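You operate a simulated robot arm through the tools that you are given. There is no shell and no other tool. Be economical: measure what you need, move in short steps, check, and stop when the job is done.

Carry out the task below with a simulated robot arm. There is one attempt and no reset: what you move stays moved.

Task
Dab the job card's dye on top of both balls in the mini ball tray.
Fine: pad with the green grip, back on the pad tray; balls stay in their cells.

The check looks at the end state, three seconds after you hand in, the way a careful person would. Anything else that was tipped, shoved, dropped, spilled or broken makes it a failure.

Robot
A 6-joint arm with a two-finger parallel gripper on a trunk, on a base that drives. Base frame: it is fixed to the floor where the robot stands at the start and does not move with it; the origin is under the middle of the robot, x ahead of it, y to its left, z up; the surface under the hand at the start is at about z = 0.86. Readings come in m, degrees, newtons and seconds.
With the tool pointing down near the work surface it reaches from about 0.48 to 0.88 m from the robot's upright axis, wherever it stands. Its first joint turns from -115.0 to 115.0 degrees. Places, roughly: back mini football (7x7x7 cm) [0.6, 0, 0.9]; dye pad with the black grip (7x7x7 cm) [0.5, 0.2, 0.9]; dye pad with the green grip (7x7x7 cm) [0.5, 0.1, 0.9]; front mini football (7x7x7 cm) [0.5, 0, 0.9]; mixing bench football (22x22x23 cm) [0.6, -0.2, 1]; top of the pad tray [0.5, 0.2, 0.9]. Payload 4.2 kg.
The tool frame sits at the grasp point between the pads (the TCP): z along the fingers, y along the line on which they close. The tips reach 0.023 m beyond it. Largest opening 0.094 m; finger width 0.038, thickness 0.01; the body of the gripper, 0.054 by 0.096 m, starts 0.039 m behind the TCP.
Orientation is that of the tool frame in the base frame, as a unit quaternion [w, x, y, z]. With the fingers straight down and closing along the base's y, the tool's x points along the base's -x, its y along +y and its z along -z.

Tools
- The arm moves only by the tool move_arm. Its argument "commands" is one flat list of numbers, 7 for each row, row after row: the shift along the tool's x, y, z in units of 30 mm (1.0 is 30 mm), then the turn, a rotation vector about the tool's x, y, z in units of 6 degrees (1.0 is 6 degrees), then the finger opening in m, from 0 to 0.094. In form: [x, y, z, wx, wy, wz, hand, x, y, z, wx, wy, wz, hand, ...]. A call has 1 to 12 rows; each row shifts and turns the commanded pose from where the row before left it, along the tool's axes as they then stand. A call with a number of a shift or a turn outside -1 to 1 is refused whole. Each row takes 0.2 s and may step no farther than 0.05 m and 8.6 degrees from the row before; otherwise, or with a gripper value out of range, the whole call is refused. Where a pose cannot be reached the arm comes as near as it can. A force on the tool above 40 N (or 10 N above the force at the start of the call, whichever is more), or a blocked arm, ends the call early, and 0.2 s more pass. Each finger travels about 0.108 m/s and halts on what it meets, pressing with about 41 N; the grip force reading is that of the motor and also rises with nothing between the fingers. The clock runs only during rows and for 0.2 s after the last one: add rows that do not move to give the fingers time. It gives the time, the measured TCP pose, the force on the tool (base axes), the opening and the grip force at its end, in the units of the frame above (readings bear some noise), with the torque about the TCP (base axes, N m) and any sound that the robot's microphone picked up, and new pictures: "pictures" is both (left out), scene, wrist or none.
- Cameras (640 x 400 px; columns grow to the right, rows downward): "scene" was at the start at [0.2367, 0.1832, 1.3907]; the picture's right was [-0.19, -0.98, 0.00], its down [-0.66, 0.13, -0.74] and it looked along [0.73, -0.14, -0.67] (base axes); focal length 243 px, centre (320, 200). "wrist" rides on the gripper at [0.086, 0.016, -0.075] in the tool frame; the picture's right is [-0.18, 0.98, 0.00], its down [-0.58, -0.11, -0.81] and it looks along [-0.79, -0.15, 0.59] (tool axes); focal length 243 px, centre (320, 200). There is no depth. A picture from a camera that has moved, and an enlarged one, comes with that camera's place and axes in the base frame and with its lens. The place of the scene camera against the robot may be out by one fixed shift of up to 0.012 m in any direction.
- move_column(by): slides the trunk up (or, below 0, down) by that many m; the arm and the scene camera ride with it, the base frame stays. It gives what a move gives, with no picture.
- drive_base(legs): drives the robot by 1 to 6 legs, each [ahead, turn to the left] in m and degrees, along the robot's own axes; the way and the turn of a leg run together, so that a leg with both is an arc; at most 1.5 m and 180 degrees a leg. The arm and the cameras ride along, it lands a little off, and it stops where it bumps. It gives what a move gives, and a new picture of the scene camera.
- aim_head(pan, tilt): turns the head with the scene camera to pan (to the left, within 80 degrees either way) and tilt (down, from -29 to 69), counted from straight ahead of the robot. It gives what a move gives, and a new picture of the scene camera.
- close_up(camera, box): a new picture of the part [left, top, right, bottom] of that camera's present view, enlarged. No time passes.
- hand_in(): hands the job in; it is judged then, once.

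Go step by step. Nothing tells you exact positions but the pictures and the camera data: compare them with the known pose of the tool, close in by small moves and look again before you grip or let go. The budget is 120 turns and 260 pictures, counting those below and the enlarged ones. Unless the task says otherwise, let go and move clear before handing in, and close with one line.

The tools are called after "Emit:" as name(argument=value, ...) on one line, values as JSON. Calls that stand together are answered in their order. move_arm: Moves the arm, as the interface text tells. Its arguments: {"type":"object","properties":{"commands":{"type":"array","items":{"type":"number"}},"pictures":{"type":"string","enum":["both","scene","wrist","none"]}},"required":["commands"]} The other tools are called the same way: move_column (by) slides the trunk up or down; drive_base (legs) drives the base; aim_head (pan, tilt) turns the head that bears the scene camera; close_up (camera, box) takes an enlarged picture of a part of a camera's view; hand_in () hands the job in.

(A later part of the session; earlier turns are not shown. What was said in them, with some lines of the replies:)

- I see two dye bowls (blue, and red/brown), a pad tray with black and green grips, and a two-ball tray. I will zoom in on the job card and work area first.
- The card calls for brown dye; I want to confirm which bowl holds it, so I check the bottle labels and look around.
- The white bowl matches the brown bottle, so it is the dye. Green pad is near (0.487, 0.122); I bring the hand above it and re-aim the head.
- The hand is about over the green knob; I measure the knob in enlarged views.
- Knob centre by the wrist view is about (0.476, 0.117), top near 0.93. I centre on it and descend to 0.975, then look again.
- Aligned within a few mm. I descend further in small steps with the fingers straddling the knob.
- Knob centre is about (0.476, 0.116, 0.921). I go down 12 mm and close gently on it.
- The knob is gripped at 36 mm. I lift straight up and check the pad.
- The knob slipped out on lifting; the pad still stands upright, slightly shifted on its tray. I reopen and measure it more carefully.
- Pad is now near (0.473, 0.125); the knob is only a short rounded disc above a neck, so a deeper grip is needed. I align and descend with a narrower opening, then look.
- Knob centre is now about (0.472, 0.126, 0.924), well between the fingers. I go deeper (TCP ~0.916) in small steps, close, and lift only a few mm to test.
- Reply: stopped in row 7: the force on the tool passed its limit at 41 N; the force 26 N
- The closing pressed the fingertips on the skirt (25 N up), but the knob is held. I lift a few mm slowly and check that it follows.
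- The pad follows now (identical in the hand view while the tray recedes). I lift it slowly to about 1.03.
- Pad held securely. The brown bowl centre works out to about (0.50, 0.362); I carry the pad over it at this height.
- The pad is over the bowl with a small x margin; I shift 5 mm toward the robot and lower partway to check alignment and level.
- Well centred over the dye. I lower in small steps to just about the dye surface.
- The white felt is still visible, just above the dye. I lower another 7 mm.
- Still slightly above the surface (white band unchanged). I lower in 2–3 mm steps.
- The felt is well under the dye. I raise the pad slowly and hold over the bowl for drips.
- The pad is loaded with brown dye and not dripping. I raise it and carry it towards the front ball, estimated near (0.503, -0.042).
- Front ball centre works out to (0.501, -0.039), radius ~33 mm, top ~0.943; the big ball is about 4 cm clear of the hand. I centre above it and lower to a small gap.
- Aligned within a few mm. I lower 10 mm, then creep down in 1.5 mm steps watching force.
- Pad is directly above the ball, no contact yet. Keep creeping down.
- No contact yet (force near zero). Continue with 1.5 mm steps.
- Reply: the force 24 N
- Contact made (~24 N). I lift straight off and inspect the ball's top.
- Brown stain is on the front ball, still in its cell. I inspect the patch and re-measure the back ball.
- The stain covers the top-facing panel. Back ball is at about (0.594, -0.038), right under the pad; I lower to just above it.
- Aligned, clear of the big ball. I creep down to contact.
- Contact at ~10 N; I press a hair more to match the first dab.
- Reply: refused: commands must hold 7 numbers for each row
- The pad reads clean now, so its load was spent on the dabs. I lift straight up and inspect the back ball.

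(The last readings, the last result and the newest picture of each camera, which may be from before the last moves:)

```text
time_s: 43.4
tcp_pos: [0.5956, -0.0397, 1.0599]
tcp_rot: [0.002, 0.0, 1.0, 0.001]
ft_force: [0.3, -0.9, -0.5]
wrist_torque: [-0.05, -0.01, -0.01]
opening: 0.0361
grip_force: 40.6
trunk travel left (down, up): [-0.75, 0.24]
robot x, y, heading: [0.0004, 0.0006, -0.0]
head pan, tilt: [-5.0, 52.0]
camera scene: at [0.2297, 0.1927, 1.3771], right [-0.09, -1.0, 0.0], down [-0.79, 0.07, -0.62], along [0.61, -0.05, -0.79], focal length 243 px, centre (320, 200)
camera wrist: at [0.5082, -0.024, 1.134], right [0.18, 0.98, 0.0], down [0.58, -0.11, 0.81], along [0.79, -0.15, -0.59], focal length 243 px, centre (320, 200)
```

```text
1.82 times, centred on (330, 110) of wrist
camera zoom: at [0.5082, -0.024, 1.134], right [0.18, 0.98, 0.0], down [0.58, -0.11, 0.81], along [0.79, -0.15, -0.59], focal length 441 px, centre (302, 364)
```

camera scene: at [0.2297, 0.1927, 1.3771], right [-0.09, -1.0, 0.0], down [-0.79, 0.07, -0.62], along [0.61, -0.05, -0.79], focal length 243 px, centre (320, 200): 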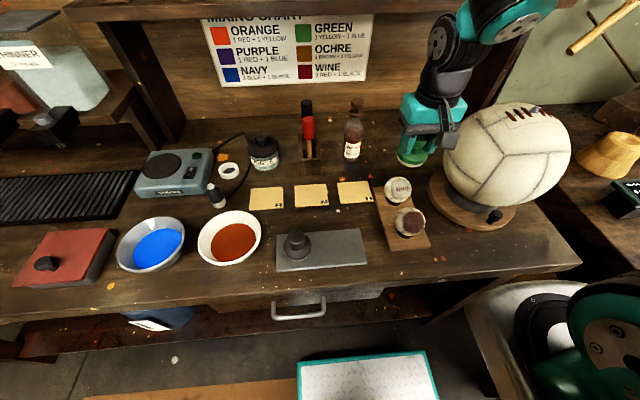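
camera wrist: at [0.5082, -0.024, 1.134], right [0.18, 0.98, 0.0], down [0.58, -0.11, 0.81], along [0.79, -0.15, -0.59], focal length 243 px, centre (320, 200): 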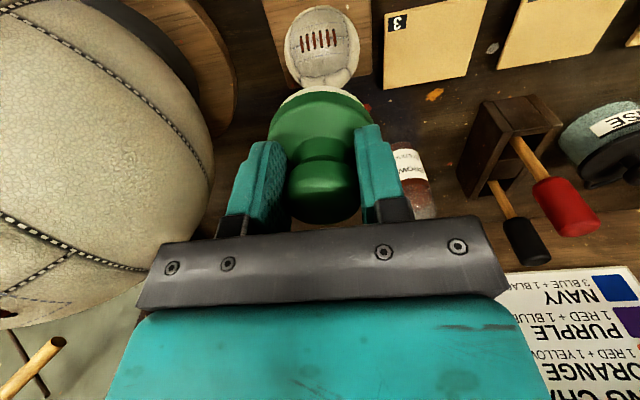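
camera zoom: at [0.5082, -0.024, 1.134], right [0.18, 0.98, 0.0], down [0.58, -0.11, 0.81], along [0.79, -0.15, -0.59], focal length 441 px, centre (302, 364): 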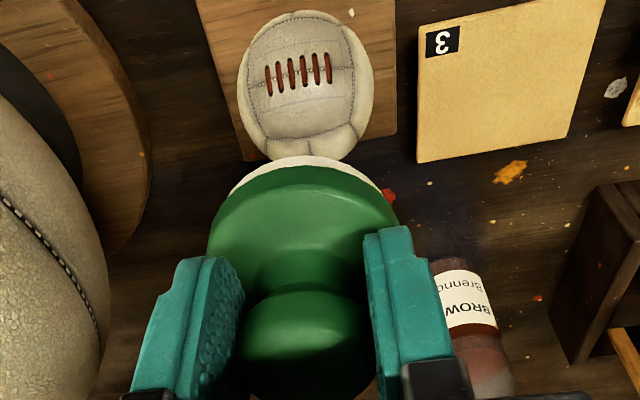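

The back ball only got a faint mark: one dip serves one dab. I carry the pad back to the brown bowl for a second dip.

Emit:
move_arm(commands=[0.5, 0.3, 0, 0, 0, 0, 0, 0.5, 0.6, 0, 0, 0, 0, 0, 0.5, 0.8, 0, 0, 0, 0, 0, 0.5, 0.8, 0, 0, 0, 0, 0, 0.5, 0.8, 0, 0, 0, 0, 0, 0.4, 0.9, 0, 0, 0, 0, 0, 0.3, 0.9, 0, 0, 0, 0, 0, 0.2, 0.9, 0, 0, 0, 0, 0, 0, 0.9, 0, 0, 0, 0, 0, 0, 0.9, 0, 0, 0, 0, 0, 0, 0.9, 0, 0, 0, 0, 0, 0, 0.9, 0, 0, 0, 0, 0], pictures="none")

Emit:
move_arm(commands=[0, 0.9, 0, 0, 0, 0, 0, 0, 0.9, 0, 0, 0, 0, 0, 0, 0.9, 0, 0, 0, 0, 0, 0, 0.7, 0, 0, 0, 0, 0, 0, 0.4, 0, 0, 0, 0, 0, 0, 0, 0, 0, 0, 0, 0])

```text
time_s: 46.0
tcp_pos: [0.4922, 0.2493, 1.0603]
tcp_rot: [0.001, 0.0, 1.0, 0.002]
ft_force: [-0.2, 0.9, 0.3]
wrist_torque: [0.01, -0.01, -0.02]
opening: 0.0358
grip_force: 40.8
trunk travel left (down, up): [-0.75, 0.24]
robot x, y, heading: [0.0012, 0.0003, -0.0]
head pan, tilt: [-5.0, 52.0]
```

```text
time_s: 47.4
tcp_pos: [0.4924, 0.3644, 1.0606]
tcp_rot: [0.002, 0.0, 1.0, 0.001]
ft_force: [-0.7, 1.2, -0.7]
wrist_torque: [-0.01, -0.02, 0.04]
opening: 0.0359
grip_force: 41.0
trunk travel left (down, up): [-0.75, 0.24]
robot x, y, heading: [0.0015, 0.002, -0.0]
head pan, tilt: [-5.0, 52.0]
camera scene: at [0.2296, 0.1928, 1.3771], right [-0.09, -1.0, 0.0], down [-0.79, 0.07, -0.62], along [0.61, -0.05, -0.79], focal length 243 px, centre (320, 200)
camera wrist: at [0.4052, 0.3789, 1.1342], right [0.18, 0.98, 0.0], down [0.58, -0.11, 0.81], along [0.79, -0.15, -0.59], focal length 243 px, centre (320, 200)
```

scene: 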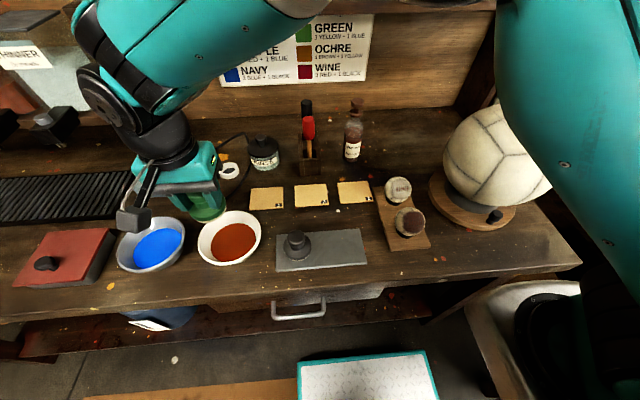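
wrist: 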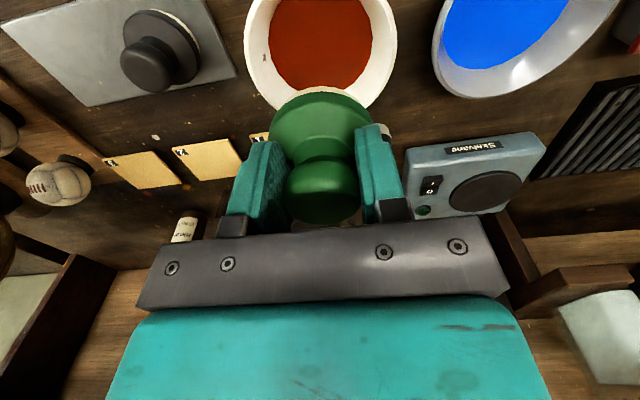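

Directly over the brown bowl at the same spot as before. I dip to the same depth (TCP 0.922) and check.

Emit:
move_arm(commands=[0, 0, 0.6, 0, 0, 0, 0, 0, 0, 0.9, 0, 0, 0, 0, 0, 0, 0.9, 0, 0, 0, 0, 0, 0, 0.8, 0, 0, 0, 0, 0, 0, 0.6, 0, 0, 0, 0, 0, 0, 0.4, 0, 0, 0, 0, 0, 0, 0.25, 0, 0, 0, 0, 0, 0, 0.15, 0, 0, 0, 0, 0, 0, 0, 0, 0, 0, 0], pictures="none")

Emit:
close_up(camera="wrist", box=[220, 20, 420, 160])

```text
time_s: 49.4
tcp_pos: [0.4918, 0.3634, 0.9215]
tcp_rot: [0.002, 0.0, 1.0, 0.0]
ft_force: [0.0, -0.3, -1.4]
wrist_torque: [0.01, 0.02, 0.01]
opening: 0.036
grip_force: 41.2
trunk travel left (down, up): [-0.75, 0.24]
robot x, y, heading: [-0.0036, 0.0003, -0.2]
head pan, tilt: [-5.0, 52.0]
```

```text
2.86 times, centred on (320, 90) of wrist
camera zoom: at [0.4052, 0.3787, 0.9948], right [0.18, 0.98, 0.0], down [0.58, -0.11, 0.81], along [0.79, -0.15, -0.59], focal length 693 px, centre (320, 514)
```

zoom: 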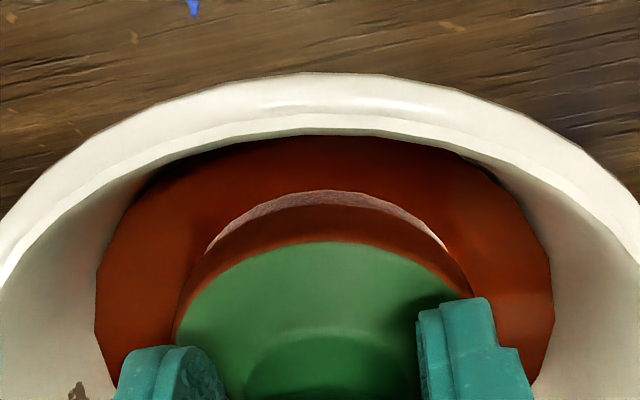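

Dipped again. I raise slowly, pause, then carry back over to the back ball.

Emit:
move_arm(commands=[0, 0, -0.15, 0, 0, 0, 0, 0, 0, -0.3, 0, 0, 0, 0, 0, 0, -0.45, 0, 0, 0, 0, 0, 0, 0, 0, 0, 0, 0, 0, 0, 0, 0, 0, 0, 0, 0, 0, -0.6, 0, 0, 0, 0, 0, 0, -0.9, 0, 0, 0, 0, 0, 0, -0.9, 0, 0, 0, 0, 0, 0, -0.9, 0, 0, 0, 0, 0, 0, -0.4, 0, 0, 0, 0, 0, -0.4, 0, 0, 0, 0, 0, 0, -0.7, 0, 0, 0, 0, 0], pictures="none")

Emit:
move_arm(commands=[0, -0.8, 0, 0, 0, 0, 0, 0, -0.9, 0, 0, 0, 0, 0, 0, -0.9, 0, 0, 0, 0, 0, 0, -0.9, 0, 0, 0, 0, 0, -0.2, -0.9, 0, 0, 0, 0, 0, -0.4, -0.9, 0, 0, 0, 0, 0, -0.4, -0.9, 0, 0, 0, 0, 0, -0.4, -0.9, 0, 0, 0, 0, 0, -0.4, -0.9, 0, 0, 0, 0, 0, -0.4, -0.9, 0, 0, 0, 0, 0, -0.4, -0.9, 0, 0, 0, 0, 0, -0.4, -0.9, 0, 0, 0, 0, 0], pictures="none")

Emit:
move_arm(commands=[-0.3, -0.9, 0, 0, 0, 0, 0, -0.1, -0.6, 0, 0, 0, 0, 0, 0, 0, 0, 0, 0, 0, 0])

Emit:
close_up(camera="wrist", box=[200, 0, 460, 220])

```text
time_s: 52.0
tcp_pos: [0.4916, 0.329, 1.0596]
tcp_rot: [0.001, 0.0, 1.0, 0.0]
ft_force: [0.3, 0.3, 0.0]
wrist_torque: [-0.03, 0.0, -0.02]
opening: 0.0359
grip_force: 40.6
trunk travel left (down, up): [-0.75, 0.24]
robot x, y, heading: [-0.0034, -0.0022, 0.0]
head pan, tilt: [-5.0, 52.0]
```

```text
time_s: 54.6
tcp_pos: [0.5803, 0.0096, 1.06]
tcp_rot: [0.003, 0.001, 1.0, 0.001]
ft_force: [0.3, -0.6, -0.5]
wrist_torque: [-0.03, 0.0, -0.01]
opening: 0.0361
grip_force: 40.9
trunk travel left (down, up): [-0.75, 0.24]
robot x, y, heading: [0.001, 0.0018, -0.0]
head pan, tilt: [-5.0, 52.0]
```

```text
time_s: 55.4
tcp_pos: [0.5942, -0.0358, 1.0598]
tcp_rot: [0.001, 0.001, 1.0, 0.002]
ft_force: [-0.3, 0.1, -0.3]
wrist_torque: [-0.02, 0.0, -0.02]
opening: 0.0359
grip_force: 41.0
trunk travel left (down, up): [-0.75, 0.24]
robot x, y, heading: [0.0009, 0.0004, 0.1]
head pan, tilt: [-5.0, 52.0]
camera scene: at [0.2296, 0.1928, 1.3771], right [-0.09, -1.0, 0.0], down [-0.79, 0.07, -0.62], along [0.61, -0.05, -0.79], focal length 243 px, centre (320, 200)
camera wrist: at [0.5064, -0.0196, 1.1333], right [0.18, 0.98, 0.0], down [0.58, -0.11, 0.81], along [0.79, -0.15, -0.59], focal length 243 px, centre (320, 200)
```

scene: 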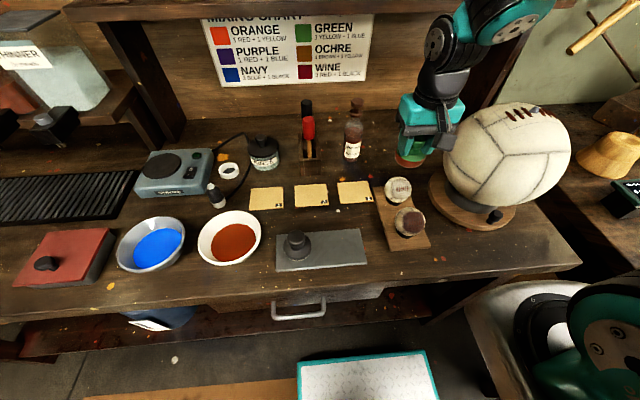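
wrist: 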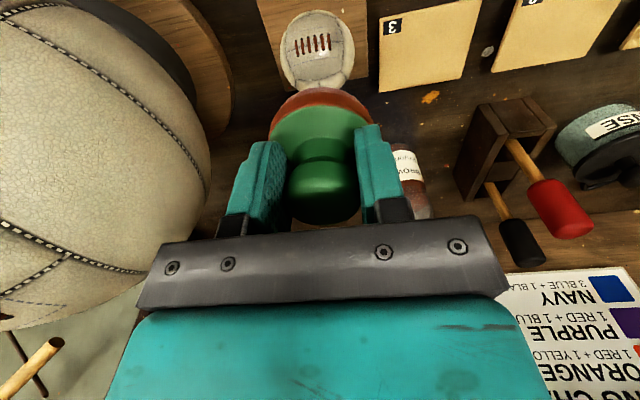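

```text
1.82 times, centred on (330, 110) of wrist
camera zoom: at [0.5064, -0.0196, 1.1333], right [0.18, 0.98, 0.0], down [0.58, -0.11, 0.81], along [0.79, -0.15, -0.59], focal length 441 px, centre (302, 364)
```

zoom: 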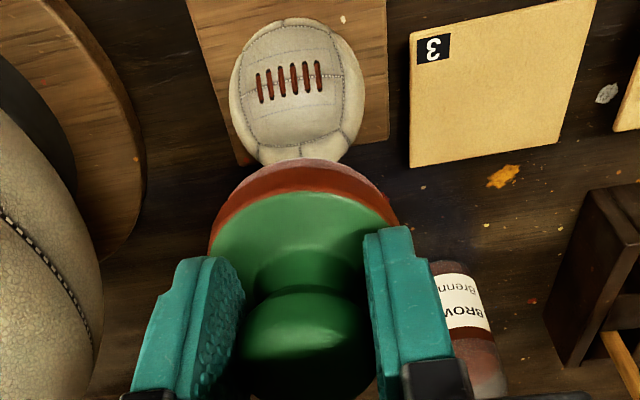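

Pad is loaded again; I nudge 2.5 mm right and lower to just above contact.

Emit:
move_arm(commands=[0, -0.08, 0.6, 0, 0, 0, 0, 0, 0, 0.8, 0, 0, 0, 0, 0, 0, 0.5, 0, 0, 0, 0, 0, 0, 0.3, 0, 0, 0, 0, 0, 0, 0, 0, 0, 0, 0], pictures="none")

Emit:
move_arm(commands=[0, 0, 0.04, 0, 0, 0, 0, 0, 0, 0, 0, 0, 0, 0], pictures="none")

```text
time_s: 56.6
tcp_pos: [0.594, -0.0384, 0.9919]
tcp_rot: [0.002, 0.0, 1.0, 0.001]
ft_force: [0.6, 0.5, -1.4]
wrist_torque: [-0.03, 0.0, 0.03]
opening: 0.0363
grip_force: 40.8
trunk travel left (down, up): [-0.75, 0.24]
robot x, y, heading: [-0.0017, 0.0031, -0.2]
head pan, tilt: [-5.0, 52.0]
```

```text
time_s: 57.2
tcp_pos: [0.5943, -0.0378, 0.9907]
tcp_rot: [0.002, 0.0, 1.0, 0.001]
ft_force: [-0.1, 1.1, 7.0]
wrist_torque: [0.03, 0.02, -0.03]
opening: 0.0359
grip_force: 41.2
trunk travel left (down, up): [-0.75, 0.24]
robot x, y, heading: [-0.0008, 0.0002, 0.2]
head pan, tilt: [-5.0, 52.0]
```

Emit:
move_arm(commands=[0, 0, 0.035, 0, 0, 0, 0, 0, 0, 0, 0, 0, 0, 0], pictures="none")

Emit:
move_arm(commands=[0, 0, -0.1, 0, 0, 0, 0, 0, 0, -0.3, 0, 0, 0, 0, 0, 0, -0.6, 0, 0, 0, 0, 0, 0, -0.7, 0, 0, 0, 0, 0, 0, -0.6, 0, 0, 0, 0, 0, 0, 0, 0, 0, 0, 0])

Emit:
close_up(camera="scene", box=[370, 140, 440, 240])

```text
time_s: 57.8
tcp_pos: [0.5939, -0.0372, 0.992]
tcp_rot: [0.004, 0.0, 1.0, 0.001]
ft_force: [0.2, 1.1, 22.2]
wrist_torque: [0.06, -0.23, 0.0]
opening: 0.036
grip_force: 40.9
trunk travel left (down, up): [-0.75, 0.24]
robot x, y, heading: [0.0022, -0.0055, 0.3]
head pan, tilt: [-5.0, 52.0]
```

```text
time_s: 59.2
tcp_pos: [0.5951, -0.0393, 1.0606]
tcp_rot: [0.002, 0.0, 1.0, 0.001]
ft_force: [0.2, -0.2, -0.2]
wrist_torque: [0.0, 0.02, -0.02]
opening: 0.036
grip_force: 40.8
trunk travel left (down, up): [-0.75, 0.24]
robot x, y, heading: [0.0026, -0.0012, 0.1]
head pan, tilt: [-5.0, 52.0]
camera scene: at [0.2297, 0.1928, 1.3771], right [-0.09, -1.0, 0.0], down [-0.79, 0.07, -0.62], along [0.61, -0.05, -0.79], focal length 243 px, centre (320, 200)
camera wrist: at [0.5074, -0.0233, 1.1332], right [0.18, 0.98, 0.0], down [0.58, -0.11, 0.81], along [0.79, -0.15, -0.59], focal length 243 px, centre (320, 200)
```

scene: 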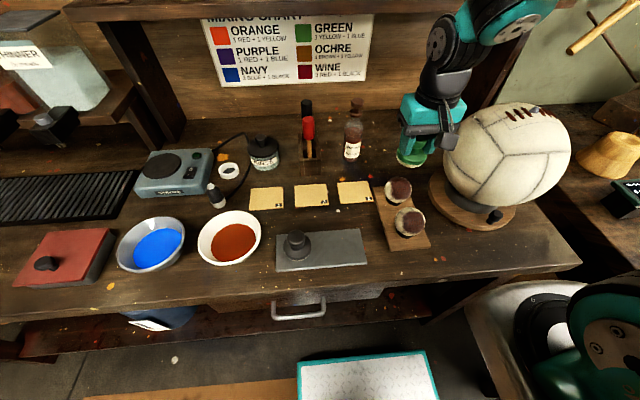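
wrist: 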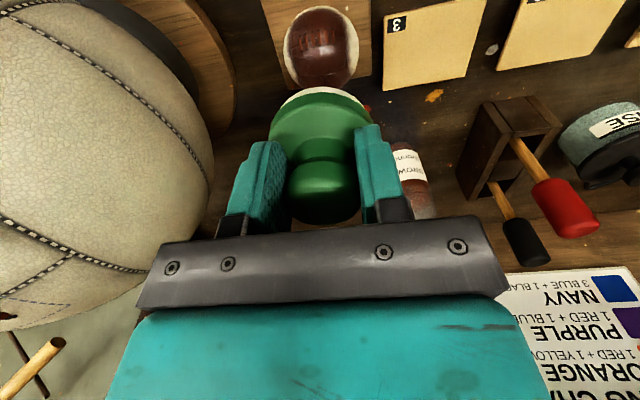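

```text
4.00 times, centred on (405, 190) of scene
camera zoom: at [0.2297, 0.1928, 1.3771], right [-0.09, -1.0, 0.0], down [-0.79, 0.07, -0.62], along [0.61, -0.05, -0.79], focal length 972 px, centre (-20, 240)
```

zoom: 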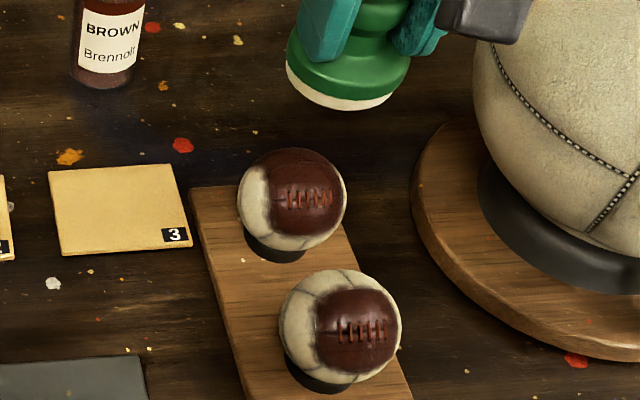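

Both balls now carry brown dye; the pad is clean again. On the way back I look at the front ball from nearly overhead.

Emit:
move_arm(commands=[0.5, 0, 0, 0, 0, 0, 0, 0.9, 0, 0, 0, 0, 0, 0, 0.9, 0, 0, 0, 0, 0, 0, 0.5, 0, 0, 0, 0, 0, 0, 0.3, 0, 0, 0, 0, 0, 0, 0, 0, 0, 0, 0, 0, 0], pictures="none")

Emit:
close_up(camera="wrist", box=[220, 0, 420, 130])

```text
time_s: 60.6
tcp_pos: [0.4996, -0.0389, 1.0593]
tcp_rot: [0.002, 0.0, 1.0, 0.001]
ft_force: [0.8, -0.5, -0.6]
wrist_torque: [0.05, 0.01, 0.01]
opening: 0.0359
grip_force: 41.0
trunk travel left (down, up): [-0.75, 0.24]
robot x, y, heading: [-0.0022, -0.001, -0.1]
head pan, tilt: [-5.0, 52.0]
```

```text
3.08 times, centred on (320, 65) of wrist
camera zoom: at [0.4126, -0.023, 1.134], right [0.18, 0.98, 0.0], down [0.58, -0.11, 0.81], along [0.79, -0.15, -0.59], focal length 746 px, centre (320, 615)
```

zoom: 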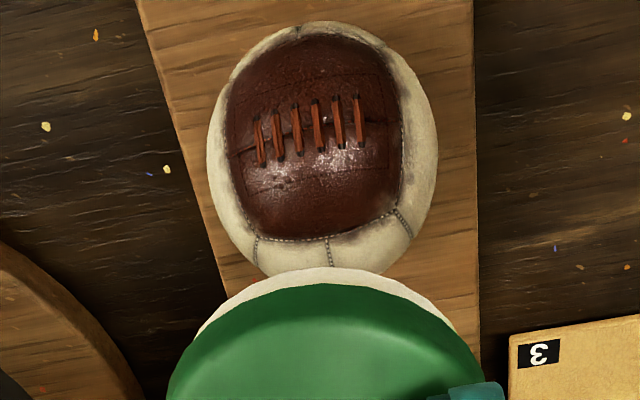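

The whole top panel is dyed. Now I return the pad to the free spot on the pad tray at about (0.474, 0.120).

Emit:
move_arm(commands=[0.1, 0.3, 0, 0, 0, 0, 0, 0.15, 0.7, 0, 0, 0, 0, 0, 0.2, 0.9, 0, 0, 0, 0, 0, 0.2, 0.9, 0, 0, 0, 0, 0, 0.2, 0.9, 0, 0, 0, 0, 0, 0, 0.9, 0, 0, 0, 0, 0, 0, 0.5, 0, 0, 0, 0, 0, 0, 0.2, 0, 0, 0, 0, 0, 0, 0, 0.9, 0, 0, 0, 0, 0, 0, 0.9, 0, 0, 0, 0, 0, 0, 0.7, 0, 0, 0, 0, 0, 0, 0, 0, 0, 0, 0])

Emit:
close_up(camera="scene", box=[270, 180, 380, 280])

Emit:
close_up(camera="wrist", box=[200, 0, 460, 220])

```text
time_s: 63.2
tcp_pos: [0.4762, 0.1213, 0.9852]
tcp_rot: [0.001, 0.001, 1.0, 0.0]
ft_force: [-0.1, -0.5, -0.7]
wrist_torque: [0.05, 0.0, 0.02]
opening: 0.0361
grip_force: 41.0
trunk travel left (down, up): [-0.75, 0.24]
robot x, y, heading: [-0.0027, 0.0012, -0.3]
head pan, tilt: [-5.0, 52.0]
camera scene: at [0.2296, 0.1928, 1.3771], right [-0.09, -1.0, 0.0], down [-0.79, 0.07, -0.62], along [0.61, -0.05, -0.79], focal length 243 px, centre (320, 200)
camera wrist: at [0.3897, 0.1362, 1.0586], right [0.18, 0.98, 0.0], down [0.58, -0.11, 0.81], along [0.79, -0.15, -0.59], focal length 243 px, centre (320, 200)
```

scene: 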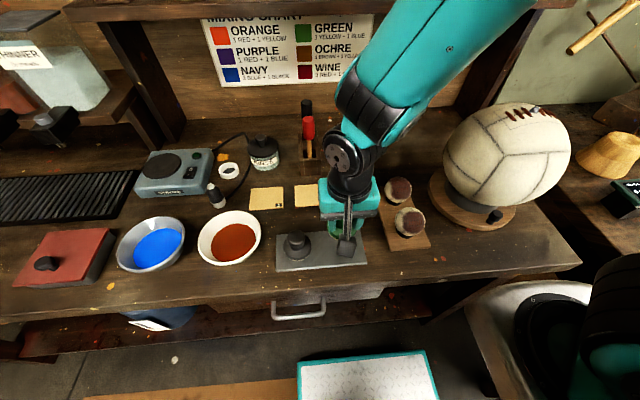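
wrist: 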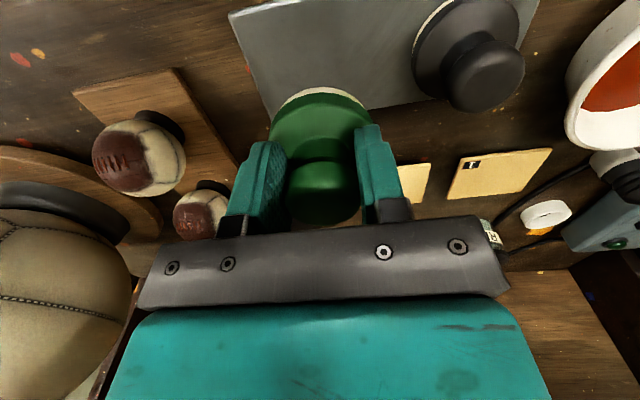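

```text
4.00 times, centred on (325, 230) of scene
camera zoom: at [0.2296, 0.1928, 1.3771], right [-0.09, -1.0, 0.0], down [-0.79, 0.07, -0.62], along [0.61, -0.05, -0.79], focal length 972 px, centre (300, 80)
```

zoom: 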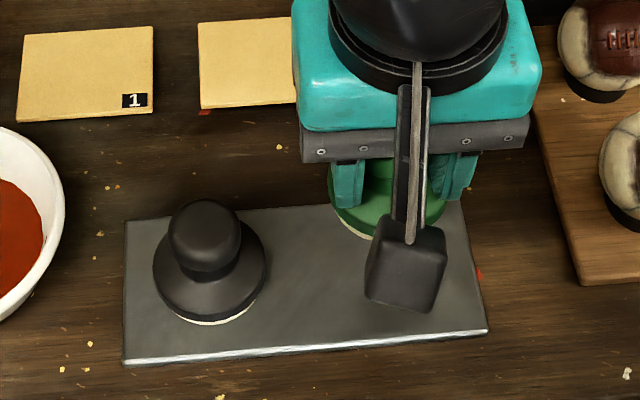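

```text
1.82 times, centred on (330, 110) of wrist
camera zoom: at [0.3897, 0.1362, 1.0586], right [0.18, 0.98, 0.0], down [0.58, -0.11, 0.81], along [0.79, -0.15, -0.59], focal length 441 px, centre (302, 364)
```

zoom: 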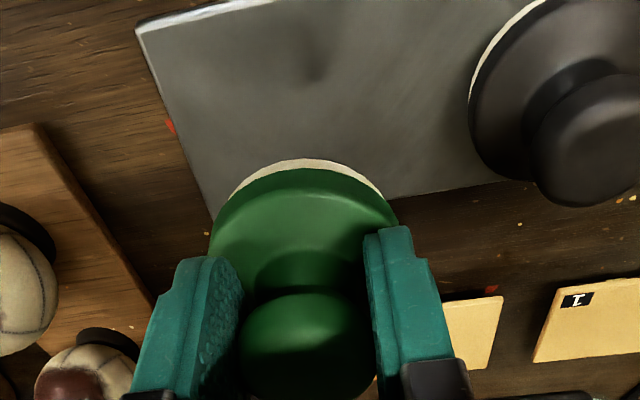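

Over the free half of the tray. I lower to just above touchdown and then creep.

Emit:
move_arm(commands=[0.1, 0, 0.6, 0, 0, 0, 0, 0, 0, 0.7, 0, 0, 0, 0, 0, 0, 0.5, 0, 0, 0, 0, 0, 0, 0.25, 0, 0, 0, 0, 0, 0, 0, 0, 0, 0, 0], pictures="none")

Emit:
move_arm(commands=[0, 0, 0.05, 0, 0, 0, 0, 0, 0, 0, 0, 0, 0, 0], pictures="none")

Emit:
close_up(camera="wrist", box=[200, 0, 460, 220])

```text
time_s: 64.4
tcp_pos: [0.4714, 0.1211, 0.9254]
tcp_rot: [0.001, 0.0, 1.0, 0.001]
ft_force: [0.6, 0.4, -0.1]
wrist_torque: [-0.04, 0.0, 0.0]
opening: 0.0361
grip_force: 41.3
trunk travel left (down, up): [-0.75, 0.24]
robot x, y, heading: [-0.0018, -0.0021, 0.0]
head pan, tilt: [-5.0, 52.0]
```

```text
time_s: 65.0
tcp_pos: [0.473, 0.1211, 0.9233]
tcp_rot: [0.002, -0.001, 1.0, 0.0]
ft_force: [-0.7, 0.2, -0.9]
wrist_torque: [0.02, -0.02, 0.01]
opening: 0.0359
grip_force: 41.2
trunk travel left (down, up): [-0.75, 0.24]
robot x, y, heading: [0.002, 0.0018, 0.2]
head pan, tilt: [-5.0, 52.0]
```

```text
1.82 times, centred on (330, 110) of wrist
camera zoom: at [0.3864, 0.1365, 0.9959], right [0.18, 0.98, 0.0], down [0.58, -0.11, 0.81], along [0.79, -0.15, -0.59], focal length 441 px, centre (302, 364)
```

zoom: 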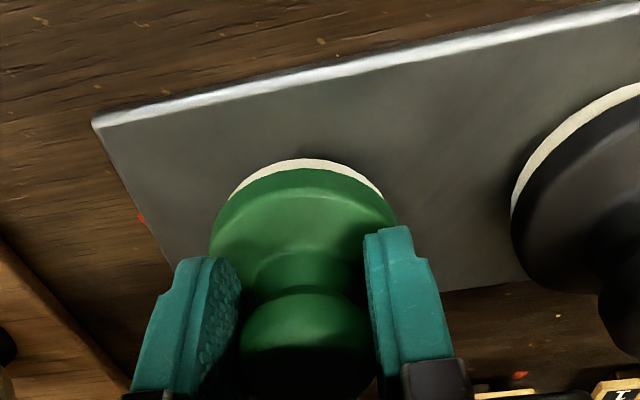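

Pad is inside the tray outline and a few mm above it. Creep down.

Emit:
move_arm(commands=[0, 0, 0.06, 0, 0, 0, 0, 0, 0, 0, 0, 0, 0, 0], pictures="none")

Emit:
move_arm(commands=[0, 0, 0.05, 0, 0, 0, 0, 0, 0, 0, 0, 0, 0, 0], pictures="none")

```text
time_s: 65.6
tcp_pos: [0.4732, 0.1207, 0.9206]
tcp_rot: [0.001, -0.001, 1.0, 0.001]
ft_force: [0.0, -0.7, -0.2]
wrist_torque: [-0.02, 0.0, -0.02]
opening: 0.036
grip_force: 40.8
trunk travel left (down, up): [-0.75, 0.24]
robot x, y, heading: [0.0002, -0.0024, -0.1]
head pan, tilt: [-5.0, 52.0]
```

```text
time_s: 66.2
tcp_pos: [0.4722, 0.1216, 0.9183]
tcp_rot: [0.001, 0.001, 1.0, 0.001]
ft_force: [0.1, 0.2, -0.2]
wrist_torque: [-0.02, -0.02, 0.01]
opening: 0.0361
grip_force: 41.3
trunk travel left (down, up): [-0.75, 0.24]
robot x, y, heading: [-0.0022, 0.0005, -0.0]
head pan, tilt: [-5.0, 52.0]
```

Emit:
move_arm(commands=[0, 0, 0.04, 0, 0, 0, 0, 0, 0, 0, 0, 0, 0, 0], pictures="none")

Emit:
close_up(camera="wrist", box=[200, 0, 460, 220])

```text
time_s: 66.8
tcp_pos: [0.4731, 0.1219, 0.9187]
tcp_rot: [0.003, 0.0, 1.0, 0.002]
ft_force: [-1.3, -1.0, 28.2]
wrist_torque: [-0.18, -0.26, -0.01]
opening: 0.0357
grip_force: 41.1
trunk travel left (down, up): [-0.75, 0.24]
robot x, y, heading: [0.0019, 0.0023, -0.3]
head pan, tilt: [-5.0, 52.0]
```

```text
1.82 times, centred on (330, 110) of wrist
camera zoom: at [0.3859, 0.1365, 0.9924], right [0.18, 0.98, 0.0], down [0.58, -0.11, 0.81], along [0.8, -0.15, -0.59], focal length 441 px, centre (302, 364)
```

zoom: 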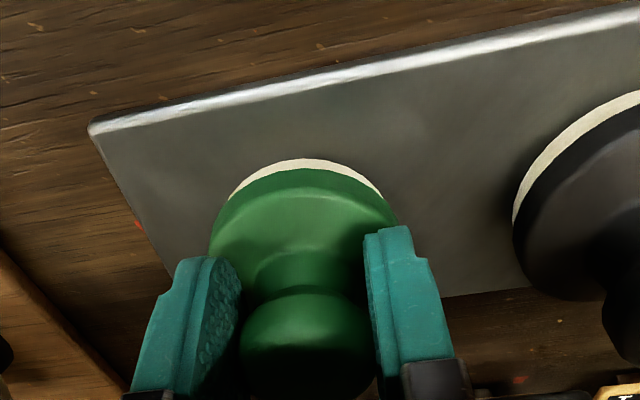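

Touched down (28 N). I back off 1 mm, open slowly, and rise clear.

Emit:
move_arm(commands=[0, 0, -0.04, 0, 0, 0, 0.0, 0, 0, 0, 0, 0, 0, 0.03, 0, 0, 0, 0, 0, 0, 0.04, 0, 0, 0, 0, 0, 0, 0.052, 0, 0, 0, 0, 0, 0, 0.056, 0, 0, 0, 0, 0, 0, 0.056])

Emit:
move_arm(commands=[0, 0, -0.2, 0, 0, 0, 0.056, 0, 0, -0.5, 0, 0, 0, 0.056, 0, 0, -0.9, 0, 0, 0, 0.056, 0, 0, -1, 0, 0, 0, 0.056, 0, 0, -1, 0, 0, 0, 0.056, 0, 0, -1, 0, 0, 0, 0.056, 0, 0, -1, 0, 0, 0, 0.056, -0.8, 0, -0.6, 0, 0, 0, 0.056, -0.8, 0, -0.6, 0, 0, 0, 0.056, 0, 0, 0, 0, 0, 0, 0.056])

Emit:
close_up(camera="scene", box=[250, 160, 450, 285])

```text
time_s: 68.2
tcp_pos: [0.4726, 0.12, 0.9186]
tcp_rot: [0.002, 0.0, 1.0, 0.0]
ft_force: [-0.3, 0.8, -0.7]
wrist_torque: [0.01, 0.01, 0.01]
opening: 0.0559
grip_force: 0.0
trunk travel left (down, up): [-0.75, 0.24]
robot x, y, heading: [-0.0019, -0.0007, 0.0]
head pan, tilt: [-5.0, 52.0]
camera scene: at [0.2296, 0.1928, 1.3771], right [-0.09, -1.0, 0.0], down [-0.79, 0.07, -0.62], along [0.61, -0.05, -0.79], focal length 243 px, centre (320, 200)
camera wrist: at [0.3858, 0.1364, 0.9922], right [0.18, 0.98, 0.0], down [0.58, -0.11, 0.81], along [0.79, -0.15, -0.59], focal length 243 px, centre (320, 200)
```

scene: 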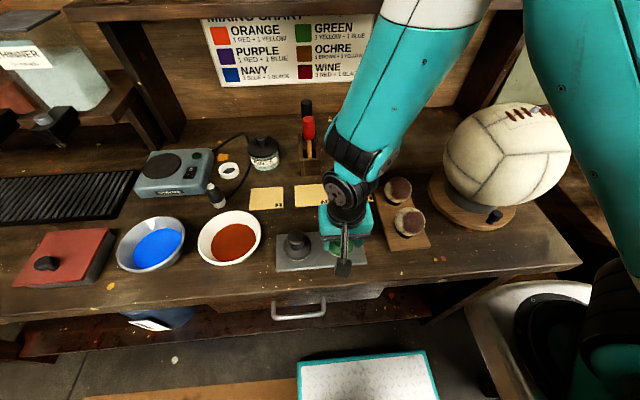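
wrist: 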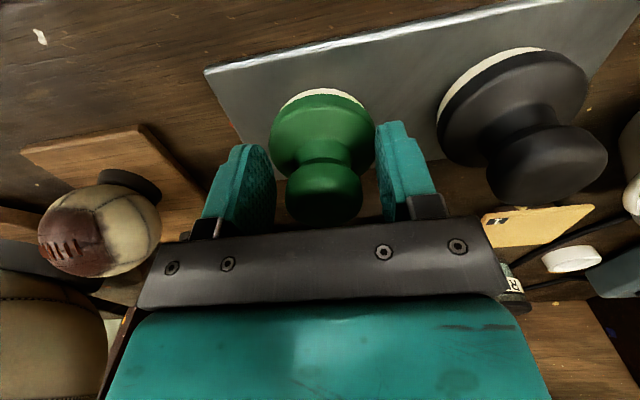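

```text
time_s: 70.4
tcp_pos: [0.5211, 0.1201, 1.1241]
tcp_rot: [0.002, 0.001, 1.0, 0.001]
ft_force: [1.0, 0.2, 0.0]
wrist_torque: [0.0, 0.0, 0.01]
opening: 0.0559
grip_force: 0.0
trunk travel left (down, up): [-0.75, 0.24]
robot x, y, heading: [0.0016, 0.0004, -0.0]
head pan, tilt: [-5.0, 52.0]
camera scene: at [0.2296, 0.1928, 1.3771], right [-0.09, -1.0, 0.0], down [-0.79, 0.07, -0.62], along [0.61, -0.05, -0.79], focal length 243 px, centre (320, 200)
camera wrist: at [0.4341, 0.136, 1.1974], right [0.18, 0.98, 0.0], down [0.58, -0.11, 0.81], along [0.79, -0.15, -0.59], focal length 243 px, centre (320, 200)
```

scene: 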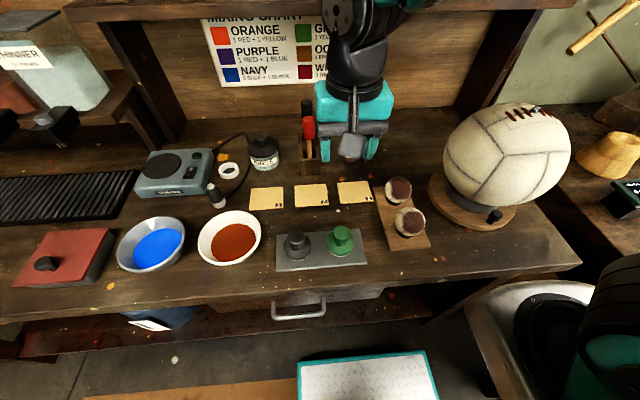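
wrist: 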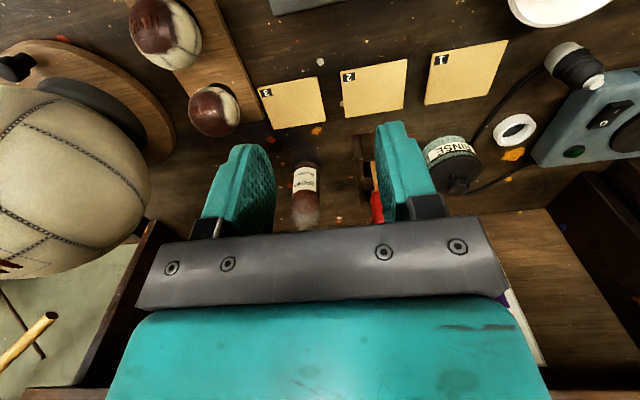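

```text
3.20 times, centred on (350, 222) of scene
camera zoom: at [0.2296, 0.1928, 1.3771], right [-0.09, -1.0, 0.0], down [-0.79, 0.07, -0.62], along [0.61, -0.05, -0.79], focal length 778 px, centre (224, 128)
```

zoom: 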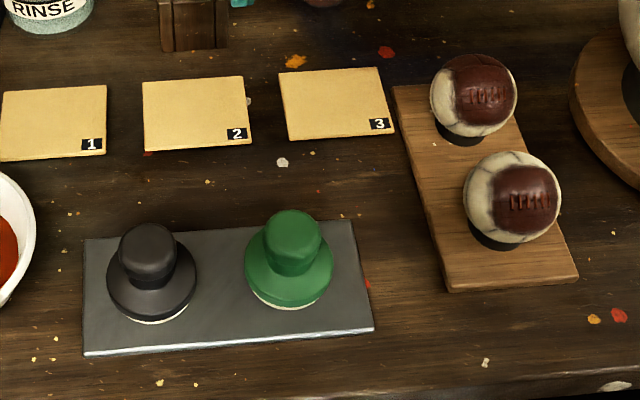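

Both balls have brown dye on top and sit in their cells, the green pad stands on its tray, no drips are visible, and the hand is clear. I hand in.

Emit:
hand_in()

```text
The job is handed in.
```

I dabbed brown dye, as the job card asks, on top of both mini balls using the pad with the green grip. The pad is back on its tray, both balls are still in their cells, and I saw no spills or drips. The back ball needed a second dip because its first dab left only a faint mark.
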